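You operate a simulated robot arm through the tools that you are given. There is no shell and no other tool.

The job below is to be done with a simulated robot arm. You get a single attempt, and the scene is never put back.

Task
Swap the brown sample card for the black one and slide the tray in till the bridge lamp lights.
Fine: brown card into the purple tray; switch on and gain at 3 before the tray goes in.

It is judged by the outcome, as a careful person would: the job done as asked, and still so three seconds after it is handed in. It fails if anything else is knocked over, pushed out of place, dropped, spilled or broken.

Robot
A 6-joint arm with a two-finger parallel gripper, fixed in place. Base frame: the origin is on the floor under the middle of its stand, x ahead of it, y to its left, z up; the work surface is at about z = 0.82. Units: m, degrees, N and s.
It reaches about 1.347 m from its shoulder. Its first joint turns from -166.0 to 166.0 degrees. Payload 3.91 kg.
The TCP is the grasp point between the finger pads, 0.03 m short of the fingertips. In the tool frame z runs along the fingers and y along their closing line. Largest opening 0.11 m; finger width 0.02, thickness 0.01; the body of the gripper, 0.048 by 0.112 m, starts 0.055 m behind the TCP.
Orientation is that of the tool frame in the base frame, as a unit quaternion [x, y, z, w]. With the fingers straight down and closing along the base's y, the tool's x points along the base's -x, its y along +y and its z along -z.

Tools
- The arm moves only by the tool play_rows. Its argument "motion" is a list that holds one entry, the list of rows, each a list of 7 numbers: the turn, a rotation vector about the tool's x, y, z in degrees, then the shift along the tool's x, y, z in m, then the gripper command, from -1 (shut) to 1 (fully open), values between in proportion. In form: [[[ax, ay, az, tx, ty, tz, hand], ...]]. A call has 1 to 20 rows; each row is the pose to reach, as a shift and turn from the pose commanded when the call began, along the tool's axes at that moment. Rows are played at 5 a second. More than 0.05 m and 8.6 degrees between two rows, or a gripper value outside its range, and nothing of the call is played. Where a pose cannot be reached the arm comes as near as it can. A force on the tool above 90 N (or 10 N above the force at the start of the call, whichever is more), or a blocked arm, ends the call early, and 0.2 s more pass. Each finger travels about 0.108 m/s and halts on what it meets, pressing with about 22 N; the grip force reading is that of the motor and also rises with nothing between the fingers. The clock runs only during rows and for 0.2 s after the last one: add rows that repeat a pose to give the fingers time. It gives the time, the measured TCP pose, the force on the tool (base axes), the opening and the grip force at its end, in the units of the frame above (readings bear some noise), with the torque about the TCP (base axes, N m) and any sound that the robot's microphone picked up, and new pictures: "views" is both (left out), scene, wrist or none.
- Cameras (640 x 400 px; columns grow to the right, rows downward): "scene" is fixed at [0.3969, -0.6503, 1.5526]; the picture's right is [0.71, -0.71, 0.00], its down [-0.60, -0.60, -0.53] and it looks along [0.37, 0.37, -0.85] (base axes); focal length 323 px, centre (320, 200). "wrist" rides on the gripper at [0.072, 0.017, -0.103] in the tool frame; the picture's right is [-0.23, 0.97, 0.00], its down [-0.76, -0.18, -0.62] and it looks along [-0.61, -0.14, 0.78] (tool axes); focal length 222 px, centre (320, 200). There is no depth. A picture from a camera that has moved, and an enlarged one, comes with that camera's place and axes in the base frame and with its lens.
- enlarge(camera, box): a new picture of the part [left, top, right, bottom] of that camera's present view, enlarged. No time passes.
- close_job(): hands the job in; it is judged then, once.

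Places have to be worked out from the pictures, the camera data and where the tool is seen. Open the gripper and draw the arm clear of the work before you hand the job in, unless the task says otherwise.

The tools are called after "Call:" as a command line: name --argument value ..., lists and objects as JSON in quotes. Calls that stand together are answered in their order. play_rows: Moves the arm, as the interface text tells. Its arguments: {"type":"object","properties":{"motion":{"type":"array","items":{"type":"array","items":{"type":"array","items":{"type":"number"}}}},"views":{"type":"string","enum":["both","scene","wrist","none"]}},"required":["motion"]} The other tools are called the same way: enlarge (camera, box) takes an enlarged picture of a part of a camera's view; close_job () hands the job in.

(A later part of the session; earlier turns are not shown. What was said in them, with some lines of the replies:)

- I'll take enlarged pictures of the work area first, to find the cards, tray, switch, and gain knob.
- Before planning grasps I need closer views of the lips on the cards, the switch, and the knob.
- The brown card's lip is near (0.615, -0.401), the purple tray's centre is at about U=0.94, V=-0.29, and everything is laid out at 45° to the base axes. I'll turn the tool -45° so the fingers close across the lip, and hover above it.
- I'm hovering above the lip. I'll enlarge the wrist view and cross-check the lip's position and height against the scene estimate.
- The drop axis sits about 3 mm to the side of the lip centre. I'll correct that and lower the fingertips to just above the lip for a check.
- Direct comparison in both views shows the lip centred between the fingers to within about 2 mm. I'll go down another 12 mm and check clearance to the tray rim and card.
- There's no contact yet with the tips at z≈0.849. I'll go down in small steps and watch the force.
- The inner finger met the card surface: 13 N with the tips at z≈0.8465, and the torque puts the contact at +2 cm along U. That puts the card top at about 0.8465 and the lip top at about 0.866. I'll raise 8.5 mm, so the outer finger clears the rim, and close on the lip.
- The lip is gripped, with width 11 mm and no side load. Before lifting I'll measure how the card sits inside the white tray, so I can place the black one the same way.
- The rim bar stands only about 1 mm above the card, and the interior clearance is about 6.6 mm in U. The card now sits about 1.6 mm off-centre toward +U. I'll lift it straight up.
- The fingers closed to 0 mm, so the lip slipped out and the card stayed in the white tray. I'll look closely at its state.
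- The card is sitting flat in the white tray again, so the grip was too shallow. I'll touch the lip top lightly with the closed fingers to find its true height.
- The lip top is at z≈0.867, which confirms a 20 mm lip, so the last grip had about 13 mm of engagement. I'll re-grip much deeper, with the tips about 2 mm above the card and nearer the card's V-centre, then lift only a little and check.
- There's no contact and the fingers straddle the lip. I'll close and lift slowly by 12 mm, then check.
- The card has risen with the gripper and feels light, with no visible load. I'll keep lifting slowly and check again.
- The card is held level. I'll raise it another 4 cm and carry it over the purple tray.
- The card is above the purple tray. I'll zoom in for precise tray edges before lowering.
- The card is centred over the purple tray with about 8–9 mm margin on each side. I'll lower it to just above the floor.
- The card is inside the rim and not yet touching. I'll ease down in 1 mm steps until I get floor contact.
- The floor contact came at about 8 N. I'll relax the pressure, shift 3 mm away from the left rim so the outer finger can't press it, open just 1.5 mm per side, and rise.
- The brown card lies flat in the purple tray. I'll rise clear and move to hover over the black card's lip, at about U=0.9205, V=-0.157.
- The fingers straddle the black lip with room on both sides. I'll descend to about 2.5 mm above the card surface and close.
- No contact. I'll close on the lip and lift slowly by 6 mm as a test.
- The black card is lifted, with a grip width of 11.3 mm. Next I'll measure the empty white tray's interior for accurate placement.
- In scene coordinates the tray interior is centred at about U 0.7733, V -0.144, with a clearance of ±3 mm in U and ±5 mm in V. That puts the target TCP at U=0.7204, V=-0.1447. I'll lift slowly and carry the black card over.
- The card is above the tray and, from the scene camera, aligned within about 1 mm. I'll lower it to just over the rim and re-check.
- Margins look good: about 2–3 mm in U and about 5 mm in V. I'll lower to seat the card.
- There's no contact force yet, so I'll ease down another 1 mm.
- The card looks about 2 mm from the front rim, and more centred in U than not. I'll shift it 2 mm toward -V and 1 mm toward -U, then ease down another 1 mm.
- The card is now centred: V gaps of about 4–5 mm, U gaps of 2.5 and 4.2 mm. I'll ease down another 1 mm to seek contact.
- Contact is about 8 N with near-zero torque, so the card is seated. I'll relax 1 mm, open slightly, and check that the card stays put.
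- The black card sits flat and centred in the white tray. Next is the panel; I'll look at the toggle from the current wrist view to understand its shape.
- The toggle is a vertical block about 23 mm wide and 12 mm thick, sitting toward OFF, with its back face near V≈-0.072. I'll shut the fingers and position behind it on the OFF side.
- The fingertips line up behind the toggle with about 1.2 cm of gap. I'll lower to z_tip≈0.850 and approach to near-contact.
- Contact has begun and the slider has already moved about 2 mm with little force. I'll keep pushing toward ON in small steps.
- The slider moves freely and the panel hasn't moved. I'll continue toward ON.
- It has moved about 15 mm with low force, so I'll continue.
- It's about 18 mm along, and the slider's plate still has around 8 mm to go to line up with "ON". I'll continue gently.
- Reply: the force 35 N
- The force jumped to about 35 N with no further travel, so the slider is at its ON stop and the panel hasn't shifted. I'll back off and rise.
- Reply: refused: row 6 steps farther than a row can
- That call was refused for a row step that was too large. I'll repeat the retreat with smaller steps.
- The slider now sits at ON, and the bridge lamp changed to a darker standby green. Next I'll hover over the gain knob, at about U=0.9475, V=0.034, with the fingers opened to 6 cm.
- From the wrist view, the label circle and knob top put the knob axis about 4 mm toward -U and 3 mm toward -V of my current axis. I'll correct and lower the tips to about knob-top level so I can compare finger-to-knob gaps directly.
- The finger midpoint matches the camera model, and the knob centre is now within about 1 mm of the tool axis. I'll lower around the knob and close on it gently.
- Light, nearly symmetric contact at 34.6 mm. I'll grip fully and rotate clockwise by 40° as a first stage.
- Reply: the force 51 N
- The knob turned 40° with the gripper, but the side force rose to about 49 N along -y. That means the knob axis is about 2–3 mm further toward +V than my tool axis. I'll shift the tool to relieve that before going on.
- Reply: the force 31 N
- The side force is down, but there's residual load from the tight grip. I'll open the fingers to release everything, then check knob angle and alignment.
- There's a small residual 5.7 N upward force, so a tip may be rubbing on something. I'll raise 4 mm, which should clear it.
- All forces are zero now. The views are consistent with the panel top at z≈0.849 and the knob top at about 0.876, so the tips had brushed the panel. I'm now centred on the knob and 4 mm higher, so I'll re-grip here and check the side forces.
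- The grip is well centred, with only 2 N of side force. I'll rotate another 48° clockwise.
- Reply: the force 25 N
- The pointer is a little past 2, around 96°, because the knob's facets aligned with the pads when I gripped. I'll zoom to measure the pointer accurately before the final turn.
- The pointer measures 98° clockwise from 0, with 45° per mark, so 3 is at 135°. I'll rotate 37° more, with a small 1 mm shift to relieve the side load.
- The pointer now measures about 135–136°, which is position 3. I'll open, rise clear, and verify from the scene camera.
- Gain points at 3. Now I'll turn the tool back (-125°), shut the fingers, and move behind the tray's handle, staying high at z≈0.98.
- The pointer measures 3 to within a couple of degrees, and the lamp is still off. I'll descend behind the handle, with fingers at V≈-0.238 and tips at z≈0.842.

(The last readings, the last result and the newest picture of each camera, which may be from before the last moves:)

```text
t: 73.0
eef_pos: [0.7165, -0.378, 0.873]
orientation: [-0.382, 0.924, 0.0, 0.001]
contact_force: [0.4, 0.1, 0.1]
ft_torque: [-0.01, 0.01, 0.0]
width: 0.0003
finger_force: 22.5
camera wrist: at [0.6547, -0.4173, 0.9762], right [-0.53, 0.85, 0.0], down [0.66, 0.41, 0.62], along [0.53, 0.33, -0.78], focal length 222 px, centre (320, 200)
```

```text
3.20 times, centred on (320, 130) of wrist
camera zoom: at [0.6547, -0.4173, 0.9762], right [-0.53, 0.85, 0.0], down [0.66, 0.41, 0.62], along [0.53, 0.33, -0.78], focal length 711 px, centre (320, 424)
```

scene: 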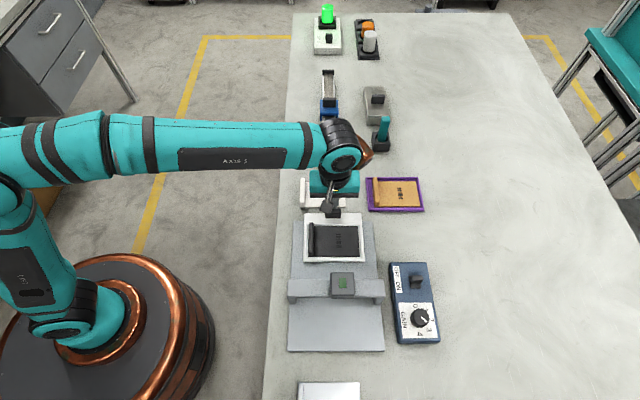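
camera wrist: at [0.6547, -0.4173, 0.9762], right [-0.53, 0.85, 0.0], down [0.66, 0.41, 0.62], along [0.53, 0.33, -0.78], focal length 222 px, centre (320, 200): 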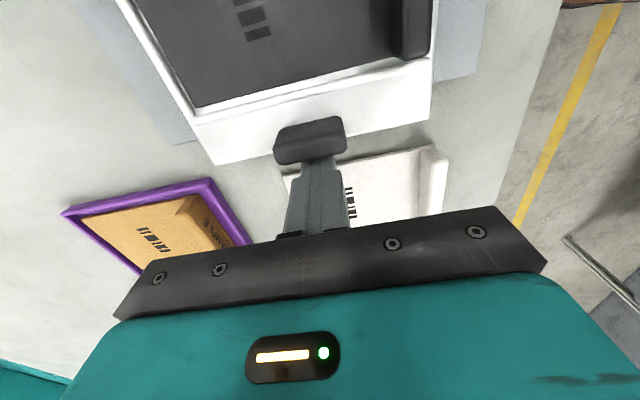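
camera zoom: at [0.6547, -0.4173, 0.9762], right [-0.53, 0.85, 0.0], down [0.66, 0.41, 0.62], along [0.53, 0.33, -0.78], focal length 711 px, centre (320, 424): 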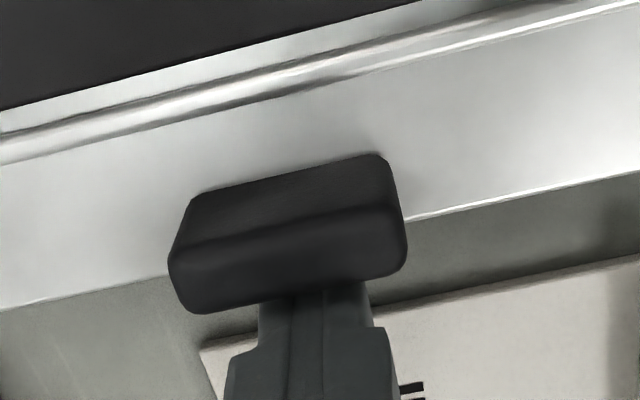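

The fingers are behind the handle without contact. I'll push slowly along +V by 25 mm and check the tray tracks straight.

Call:
play_rows --motion '[[[0, 0, 0, 0.004, 0, 0, -1], [0, 0, 0, 0.008, 0, 0, -1], [0, 0, 0, 0.012, 0, 0, -1], [0, 0, 0, 0.016, 0, 0, -1], [0, 0, 0, 0.02, 0, 0, -1], [0, 0, 0, 0.025, 0, 0, -1], [0, 0, 0, 0.025, 0, 0, -1]]]' --views "none"

Call:
enlarge --camera "scene" --box '[285, 195, 389, 300]'

Call:
enlarge --camera "wrist" --box '[180, 40, 440, 190]'

```text
t: 74.6
eef_pos: [0.7011, -0.3967, 0.8731]
orientation: [-0.382, 0.924, -0.001, -0.001]
contact_force: [0.1, -0.7, -0.2]
ft_torque: [0.02, 0.0, 0.0]
width: 0.0
finger_force: 22.1
```

```text
3.81 times, centred on (337, 248) of scene
camera zoom: at [0.3969, -0.6503, 1.5526], right [0.71, -0.71, 0.0], down [-0.6, -0.6, -0.53], along [0.37, 0.37, -0.85], focal length 1232 px, centre (255, 19)
```

zoom: 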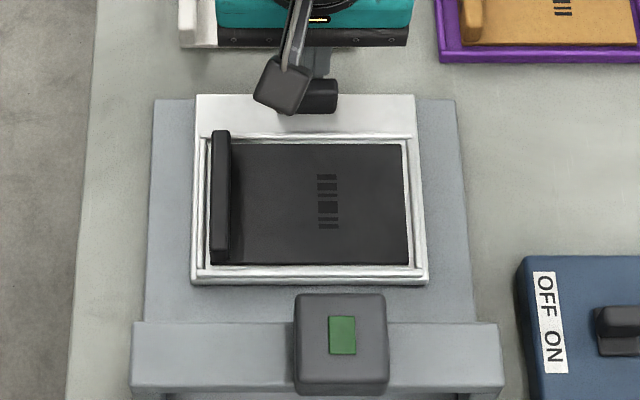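

```text
2.46 times, centred on (310, 115) of wrist
camera zoom: at [0.6379, -0.4355, 0.9762], right [-0.53, 0.85, 0.0], down [0.66, 0.41, 0.62], along [0.53, 0.33, -0.78], focal length 547 px, centre (345, 409)
```

zoom: 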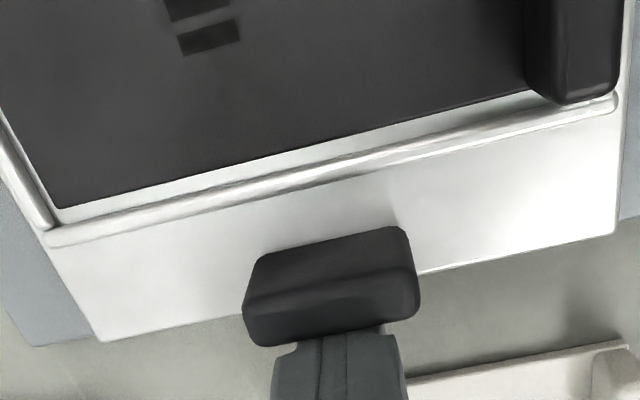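

The tray moved about 20 mm straight with negligible force, and the card is stable. I'll continue another 40 mm.

Call:
play_rows --motion '[[[0, 0, 0, 0.005, 0, 0, -1], [0, 0, 0, 0.011, 0, 0, -1], [0, 0, 0, 0.017, 0, 0, -1], [0, 0, 0, 0.023, 0, 0, -1], [0, 0, 0, 0.029, 0, 0, -1], [0, 0, 0, 0.035, 0, 0, -1], [0, 0, 0, 0.04, 0, 0, -1], [0, 0, 0, 0.04, 0, 0, -1]]]' --views "none"

Call:
enlarge --camera "scene" --box '[285, 215, 389, 320]'

```text
t: 76.4
eef_pos: [0.6715, -0.4235, 0.8723]
orientation: [-0.382, 0.924, 0.0, -0.001]
contact_force: [0.0, 0.3, -0.3]
ft_torque: [0.02, 0.0, 0.01]
width: 0.0002
finger_force: 22.1
```

```text
3.81 times, centred on (337, 268) of scene
camera zoom: at [0.3969, -0.6503, 1.5526], right [0.71, -0.71, 0.0], down [-0.6, -0.6, -0.53], along [0.37, 0.37, -0.85], focal length 1232 px, centre (255, -57)
```

zoom: 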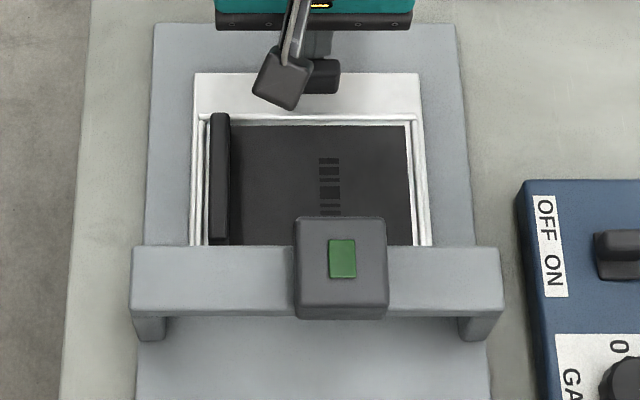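

The tray is passing under the bridge freely. I'll continue 30 mm, then check the lamp.

Call:
play_rows --motion '[[[0, 0, 0, 0.005, 0, 0, -1], [0, 0, 0, 0.01, 0, 0, -1], [0, 0, 0, 0.015, 0, 0, -1], [0, 0, 0, 0.02, 0, 0, -1], [0, 0, 0, 0.025, 0, 0, -1], [0, 0, 0, 0.03, 0, 0, -1], [0, 0, 0, 0.03, 0, 0, -1]]]' --views "none"

Call:
enlarge --camera "scene" --box '[285, 215, 389, 320]'

```text
t: 78.0
eef_pos: [0.6499, -0.4448, 0.8745]
orientation: [-0.382, 0.924, -0.001, -0.001]
contact_force: [0.3, 0.3, 0.6]
ft_torque: [-0.01, -0.02, -0.02]
width: 0.0002
finger_force: 21.8
```

```text
3.81 times, centred on (337, 268) of scene
camera zoom: at [0.3969, -0.6503, 1.5526], right [0.71, -0.71, 0.0], down [-0.6, -0.6, -0.53], along [0.37, 0.37, -0.85], focal length 1232 px, centre (255, -57)
```

zoom: 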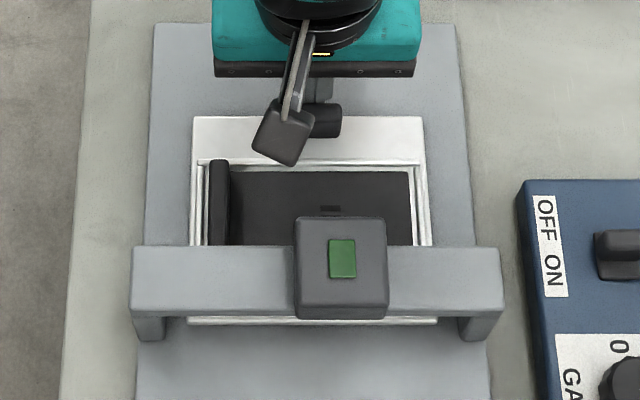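

About 90 mm in, and the lamp is still off. I'll go on in smaller steps.

Call:
play_rows --motion '[[[0, 0, 0, 0.003, 0, 0, -1], [0, 0, 0, 0.006, 0, 0, -1], [0, 0, 0, 0.009, 0, 0, -1], [0, 0, 0, 0.012, 0, 0, -1], [0, 0, 0, 0.012, 0, 0, -1]]]' --views "none"

Call:
enlarge --camera "scene" --box '[285, 215, 389, 320]'

```text
t: 79.2
eef_pos: [0.6415, -0.4522, 0.8716]
orientation: [-0.382, 0.924, 0.0, -0.001]
contact_force: [-0.4, 0.4, 0.1]
ft_torque: [-0.01, -0.03, 0.01]
width: 0.0
finger_force: 22.4
```

```text
3.81 times, centred on (337, 268) of scene
camera zoom: at [0.3969, -0.6503, 1.5526], right [0.71, -0.71, 0.0], down [-0.6, -0.6, -0.53], along [0.37, 0.37, -0.85], focal length 1232 px, centre (255, -57)
```

zoom: 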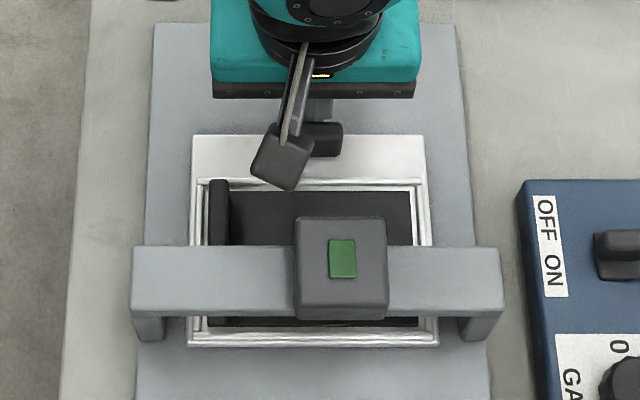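

Still off at about 102 mm, with force near zero. I'll continue in 6 mm increments, checking the lamp after each.

Call:
play_rows --motion '[[[0, 0, 0, 0.002, 0, 0, -1], [0, 0, 0, 0.004, 0, 0, -1], [0, 0, 0, 0.006, 0, 0, -1], [0, 0, 0, 0.006, 0, 0, -1], [0, 0, 0, 0.006, 0, 0, -1]]]' --views "none"

Call:
enlarge --camera "scene" --box '[285, 215, 389, 320]'

```text
t: 80.4
eef_pos: [0.6364, -0.4572, 0.8722]
orientation: [-0.382, 0.924, 0.0, 0.0]
contact_force: [0.0, 0.8, 0.3]
ft_torque: [0.02, -0.01, 0.01]
width: 0.0
finger_force: 22.4
```

```text
3.81 times, centred on (337, 268) of scene
camera zoom: at [0.3969, -0.6503, 1.5526], right [0.71, -0.71, 0.0], down [-0.6, -0.6, -0.53], along [0.37, 0.37, -0.85], focal length 1232 px, centre (255, -57)
```

zoom: 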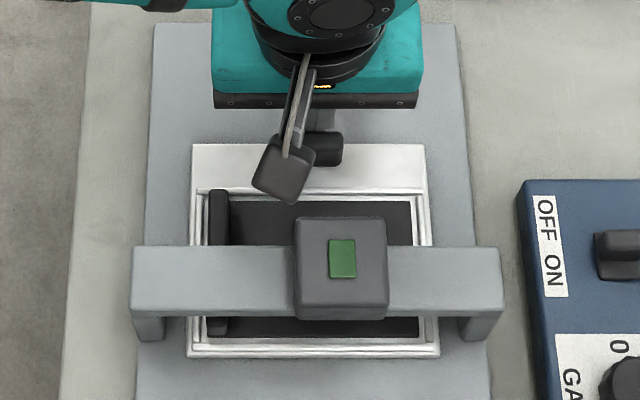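

Call:
play_rows --motion '[[[0, 0, 0, 0.002, 0, 0, -1], [0, 0, 0, 0.004, 0, 0, -1], [0, 0, 0, 0.006, 0, 0, -1], [0, 0, 0, 0.006, 0, 0, -1], [0, 0, 0, 0.006, 0, 0, -1]]]' --views "none"

Call:
enlarge --camera "scene" --box '[285, 215, 389, 320]'

```text
t: 81.6
eef_pos: [0.6328, -0.4626, 0.871]
orientation: [-0.383, 0.924, 0.0, 0.0]
contact_force: [-0.5, -0.4, -0.6]
ft_torque: [0.02, -0.02, -0.02]
width: 0.0001
finger_force: 21.8
```

```text
3.81 times, centred on (337, 268) of scene
camera zoom: at [0.3969, -0.6503, 1.5526], right [0.71, -0.71, 0.0], down [-0.6, -0.6, -0.53], along [0.37, 0.37, -0.85], focal length 1232 px, centre (255, -57)
```

zoom: 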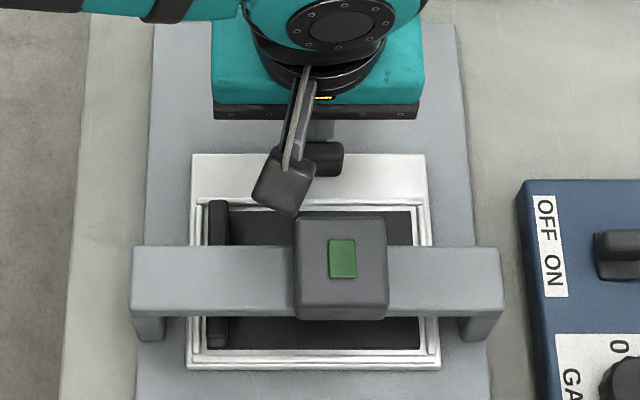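

Still off at about 114 mm, so another 5 mm.

Call:
play_rows --motion '[[[0, 0, 0, 0.002, 0, 0, -1], [0, 0, 0, 0.004, 0, 0, -1], [0, 0, 0, 0.005, 0, 0, -1], [0, 0, 0, 0.005, 0, 0, -1], [0, 0, 0, 0.005, 0, 0, -1]]]' --views "none"

Call:
enlarge --camera "scene" --box '[285, 215, 389, 320]'

```text
t: 82.8
eef_pos: [0.6294, -0.4672, 0.8717]
orientation: [-0.383, 0.924, 0.0, 0.001]
contact_force: [-0.7, -0.2, -0.6]
ft_torque: [0.03, 0.0, 0.0]
width: 0.0
finger_force: 22.3
```

```text
3.81 times, centred on (337, 268) of scene
camera zoom: at [0.3969, -0.6503, 1.5526], right [0.71, -0.71, 0.0], down [-0.6, -0.6, -0.53], along [0.37, 0.37, -0.85], focal length 1232 px, centre (255, -57)
```

zoom: 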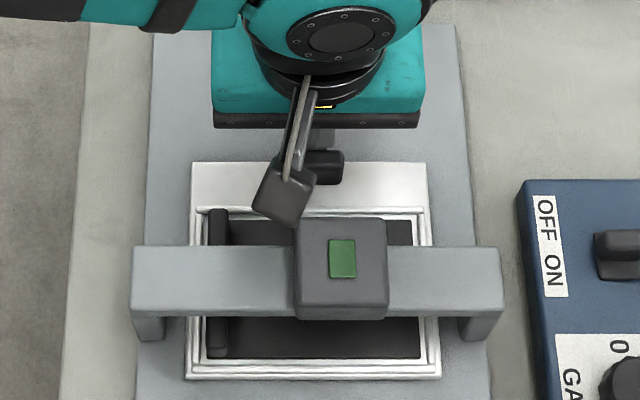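

Call:
play_rows --motion '[[[0, 0, 0, 0.0015, 0, 0, -1], [0, 0, 0, 0.003, 0, 0, -1], [0, 0, 0, 0.004, 0, 0, -1], [0, 0, 0, 0.004, 0, 0, -1], [0, 0, 0, 0.004, 0, 0, -1]]]' --views "none"

Call:
enlarge --camera "scene" --box '[285, 215, 389, 320]'

```text
t: 84.0
eef_pos: [0.6286, -0.4684, 0.872]
orientation: [-0.383, 0.924, 0.0, 0.0]
contact_force: [-0.1, -0.1, 1.7]
ft_torque: [0.01, 0.01, 0.04]
width: 0.0
finger_force: 22.4
```

```text
3.81 times, centred on (337, 268) of scene
camera zoom: at [0.3969, -0.6503, 1.5526], right [0.71, -0.71, 0.0], down [-0.6, -0.6, -0.53], along [0.37, 0.37, -0.85], focal length 1232 px, centre (255, -57)
```

zoom: 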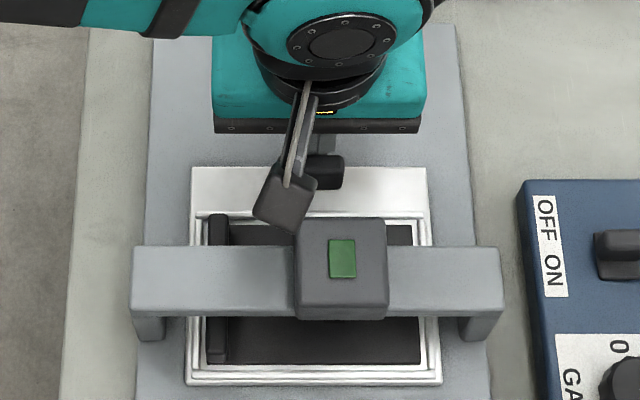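

The barcode should be almost under the head now. I'll continue in 3 mm steps.

Call:
play_rows --motion '[[[0, 0, 0, 0.001, 0, 0, -1], [0, 0, 0, 0.002, 0, 0, -1], [0, 0, 0, 0.003, 0, 0, -1], [0, 0, 0, 0.003, 0, 0, -1], [0, 0, 0, 0.003, 0, 0, -1]]]' --views "none"

Call:
enlarge --camera "scene" --box '[285, 215, 389, 320]'

```text
t: 85.2
eef_pos: [0.6246, -0.4701, 0.8722]
orientation: [-0.383, 0.924, 0.0, 0.001]
contact_force: [-0.2, 0.2, 0.4]
ft_torque: [-0.02, -0.01, 0.05]
width: 0.0002
finger_force: 21.5
```

```text
3.81 times, centred on (337, 268) of scene
camera zoom: at [0.3969, -0.6503, 1.5526], right [0.71, -0.71, 0.0], down [-0.6, -0.6, -0.53], along [0.37, 0.37, -0.85], focal length 1232 px, centre (255, -57)
```

zoom: 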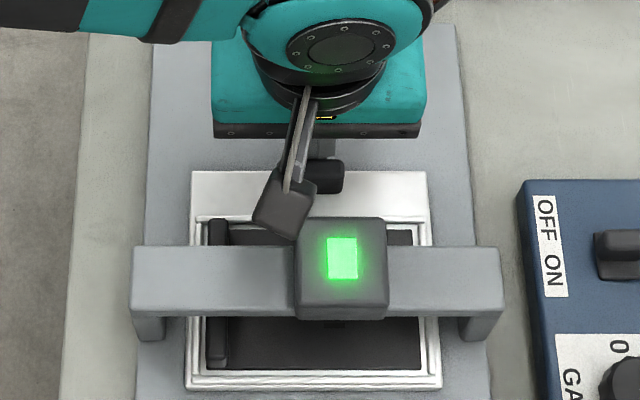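

The bridge lamp is lit. I'll stop pushing, back the fingers straight off, rise clear, and check the lamp stays on.

Call:
play_rows --motion '[[[0, 0, 0, -0.003, 0, 0, -1], [0, 0, 0, -0.01, 0, 0, -1], [0, 0, 0, -0.02, 0, 0, -1], [0, 0, 0, -0.025, 0, -0.02, -1], [0, 0, 0, -0.025, 0, -0.05, -1], [0, 0, 0, -0.025, 0, -0.09, -1], [0, 0, 0, -0.025, 0, -0.13, -1], [0, 0, 0, -0.025, 0, -0.16, -1], [0, 0, 0, -0.025, 0, -0.16, -1]]]' --views "both"

Call:
enlarge --camera "scene" --box '[285, 215, 389, 320]'

```text
t: 87.2
eef_pos: [0.6427, -0.4524, 1.032]
orientation: [-0.383, 0.924, 0.0, 0.0]
contact_force: [-0.2, -0.5, 0.8]
ft_torque: [0.0, 0.02, 0.02]
width: 0.0
finger_force: 22.4
camera wrist: at [0.5807, -0.4922, 1.1356], right [-0.53, 0.85, 0.0], down [0.66, 0.41, 0.62], along [0.53, 0.33, -0.78], focal length 222 px, centre (320, 200)
```

scene: 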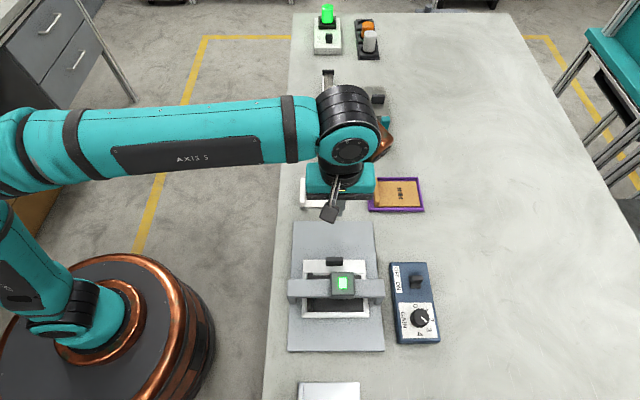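
wrist: 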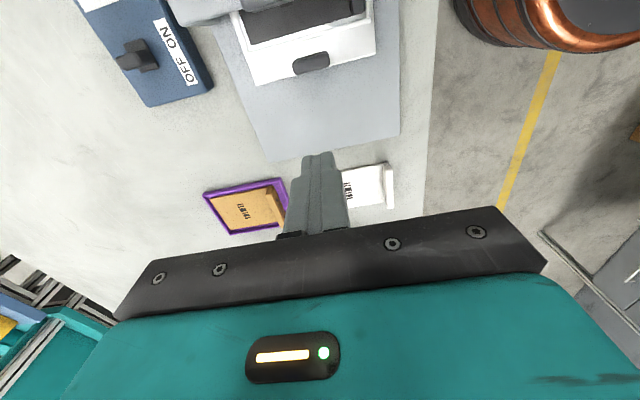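

```text
3.81 times, centred on (337, 268) of scene
camera zoom: at [0.3969, -0.6503, 1.5526], right [0.71, -0.71, 0.0], down [-0.6, -0.6, -0.53], along [0.37, 0.37, -0.85], focal length 1232 px, centre (255, -57)
```

zoom: 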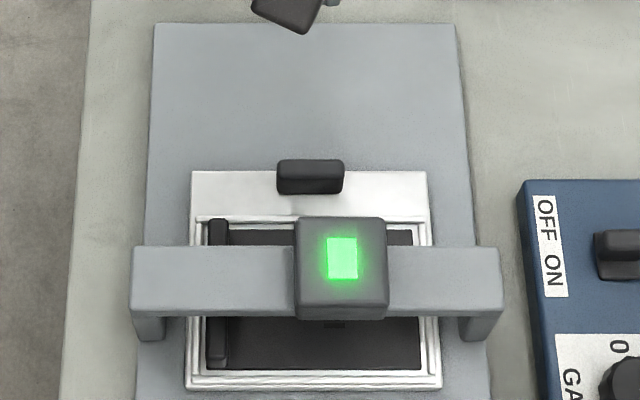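

The lamp remains lit with the arm off. I'll open the gripper, raise the arm well clear, and wait a few seconds for a last check.

Call:
play_rows --motion '[[[0, 0, 0, -0.01, 0, -0.03, -0.5], [0, 0, 0, -0.03, 0.01, -0.06, 0], [0, 0, 0, -0.05, 0.02, -0.09, 0.5], [0, 0, 0, -0.07, 0.03, -0.12, 1], [0, 0, 0, -0.07, 0.03, -0.12, 1], [0, 0, 0, -0.07, 0.03, -0.12, 1], [0, 0, 0, -0.07, 0.03, -0.12, 1], [0, 0, 0, -0.07, 0.03, -0.12, 1], [0, 0, 0, -0.07, 0.03, -0.12, 1], [0, 0, 0, -0.07, 0.03, -0.12, 1], [0, 0, 0, -0.07, 0.03, -0.12, 1], [0, 0, 0, -0.07, 0.03, -0.12, 1], [0, 0, 0, -0.07, 0.03, -0.12, 1], [0, 0, 0, -0.07, 0.03, -0.12, 1], [0, 0, 0, -0.07, 0.03, -0.12, 1], [0, 0, 0, -0.07, 0.03, -0.12, 1], [0, 0, 0, -0.07, 0.03, -0.12, 1], [0, 0, 0, -0.07, 0.03, -0.12, 1]]]' --views "both"

Call:
enlarge --camera "scene" --box '[280, 165, 460, 345]'

Call:
enlarge --camera "scene" --box '[355, 165, 435, 220]'

```text
t: 91.0
eef_pos: [0.6713, -0.3826, 1.1539]
orientation: [-0.383, 0.924, 0.0, 0.0]
contact_force: [-0.3, -0.2, 0.0]
ft_torque: [0.0, 0.02, -0.03]
width: 0.1103
finger_force: 0.1
camera wrist: at [0.6083, -0.4216, 1.2573], right [-0.53, 0.85, 0.0], down [0.66, 0.41, 0.62], along [0.53, 0.33, -0.78], focal length 222 px, centre (320, 200)
```

scene: 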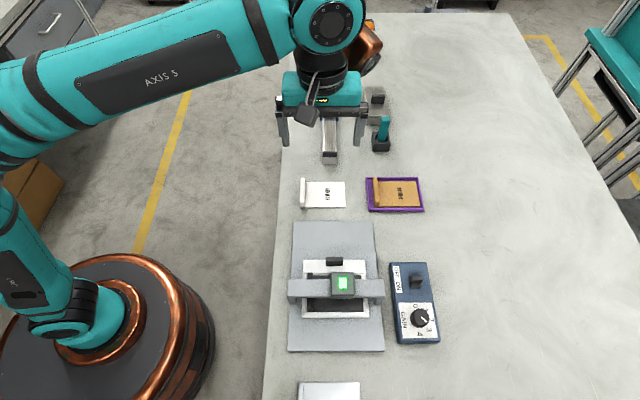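
wrist: 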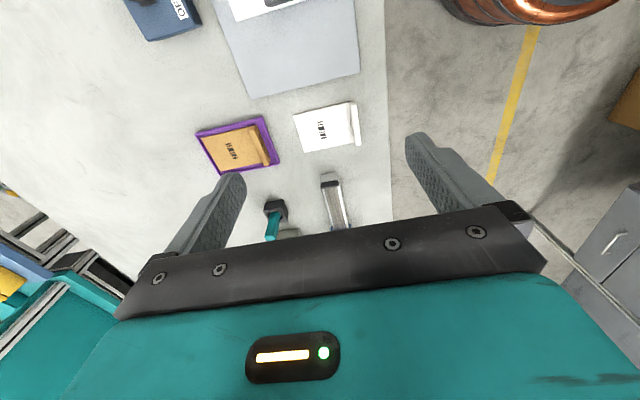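

```text
2.22 times, centred on (370, 255) of scene
camera zoom: at [0.3969, -0.6503, 1.5526], right [0.71, -0.71, 0.0], down [-0.6, -0.6, -0.53], along [0.37, 0.37, -0.85], focal length 719 px, centre (209, 78)
```

zoom: 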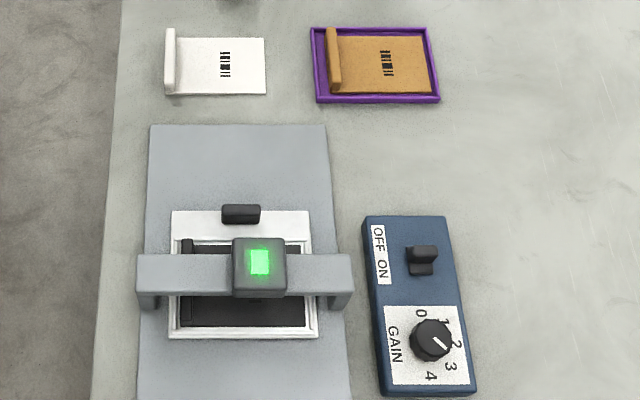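

```text
7.27 times, centred on (395, 192) of scene
camera zoom: at [0.3969, -0.6503, 1.5526], right [0.71, -0.71, 0.0], down [-0.6, -0.6, -0.53], along [0.37, 0.37, -0.85], focal length 2352 px, centre (-226, 254)
```

zoom: 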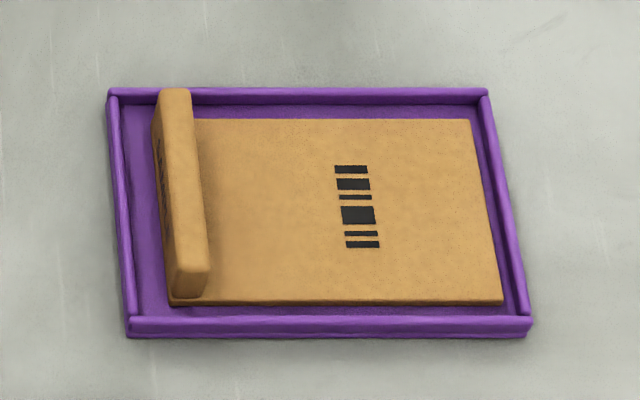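

The final pictures show the brown card flat in the purple tray and the black card in the white tray under the bridge. The switch is at ON, the gain at 3, and the lamp has stayed lit several seconds with the arm clear and the gripper open. I'm handing the job in.

Call:
close_job

```text
The job is handed in.
```

The job is done and handed in. The bridge lamp came on as the tray slid in, and was still lit in the last picture, more than five seconds later.

- **Cards:** the brown card lies flat in the purple tray. The black card is in the white tray, facing the same way the brown one did.
- **Panel:** the switch is at ON and the gain is at 3. I set both before the tray went in. The pointer measured about 1–2° past the 3 mark.
- **Tray:** I pushed it in by the handle, about 126 mm, and stopped as soon as the lamp lit.

Two things did not go cleanly:

- **Brown card:** on my first try the grip was too shallow. The card slipped out and stayed in the white tray, and that tray shifted by less than 1 mm. I gripped it deeper and the second lift held.
- **Gain knob:** during the first part of the turn I was slightly off its axis. The side force reached about 49 N before I let go and centred the grip. The panel showed no movement.

Nothing else looked disturbed in the final pictures. The gripper is open and the arm is clear of the work.
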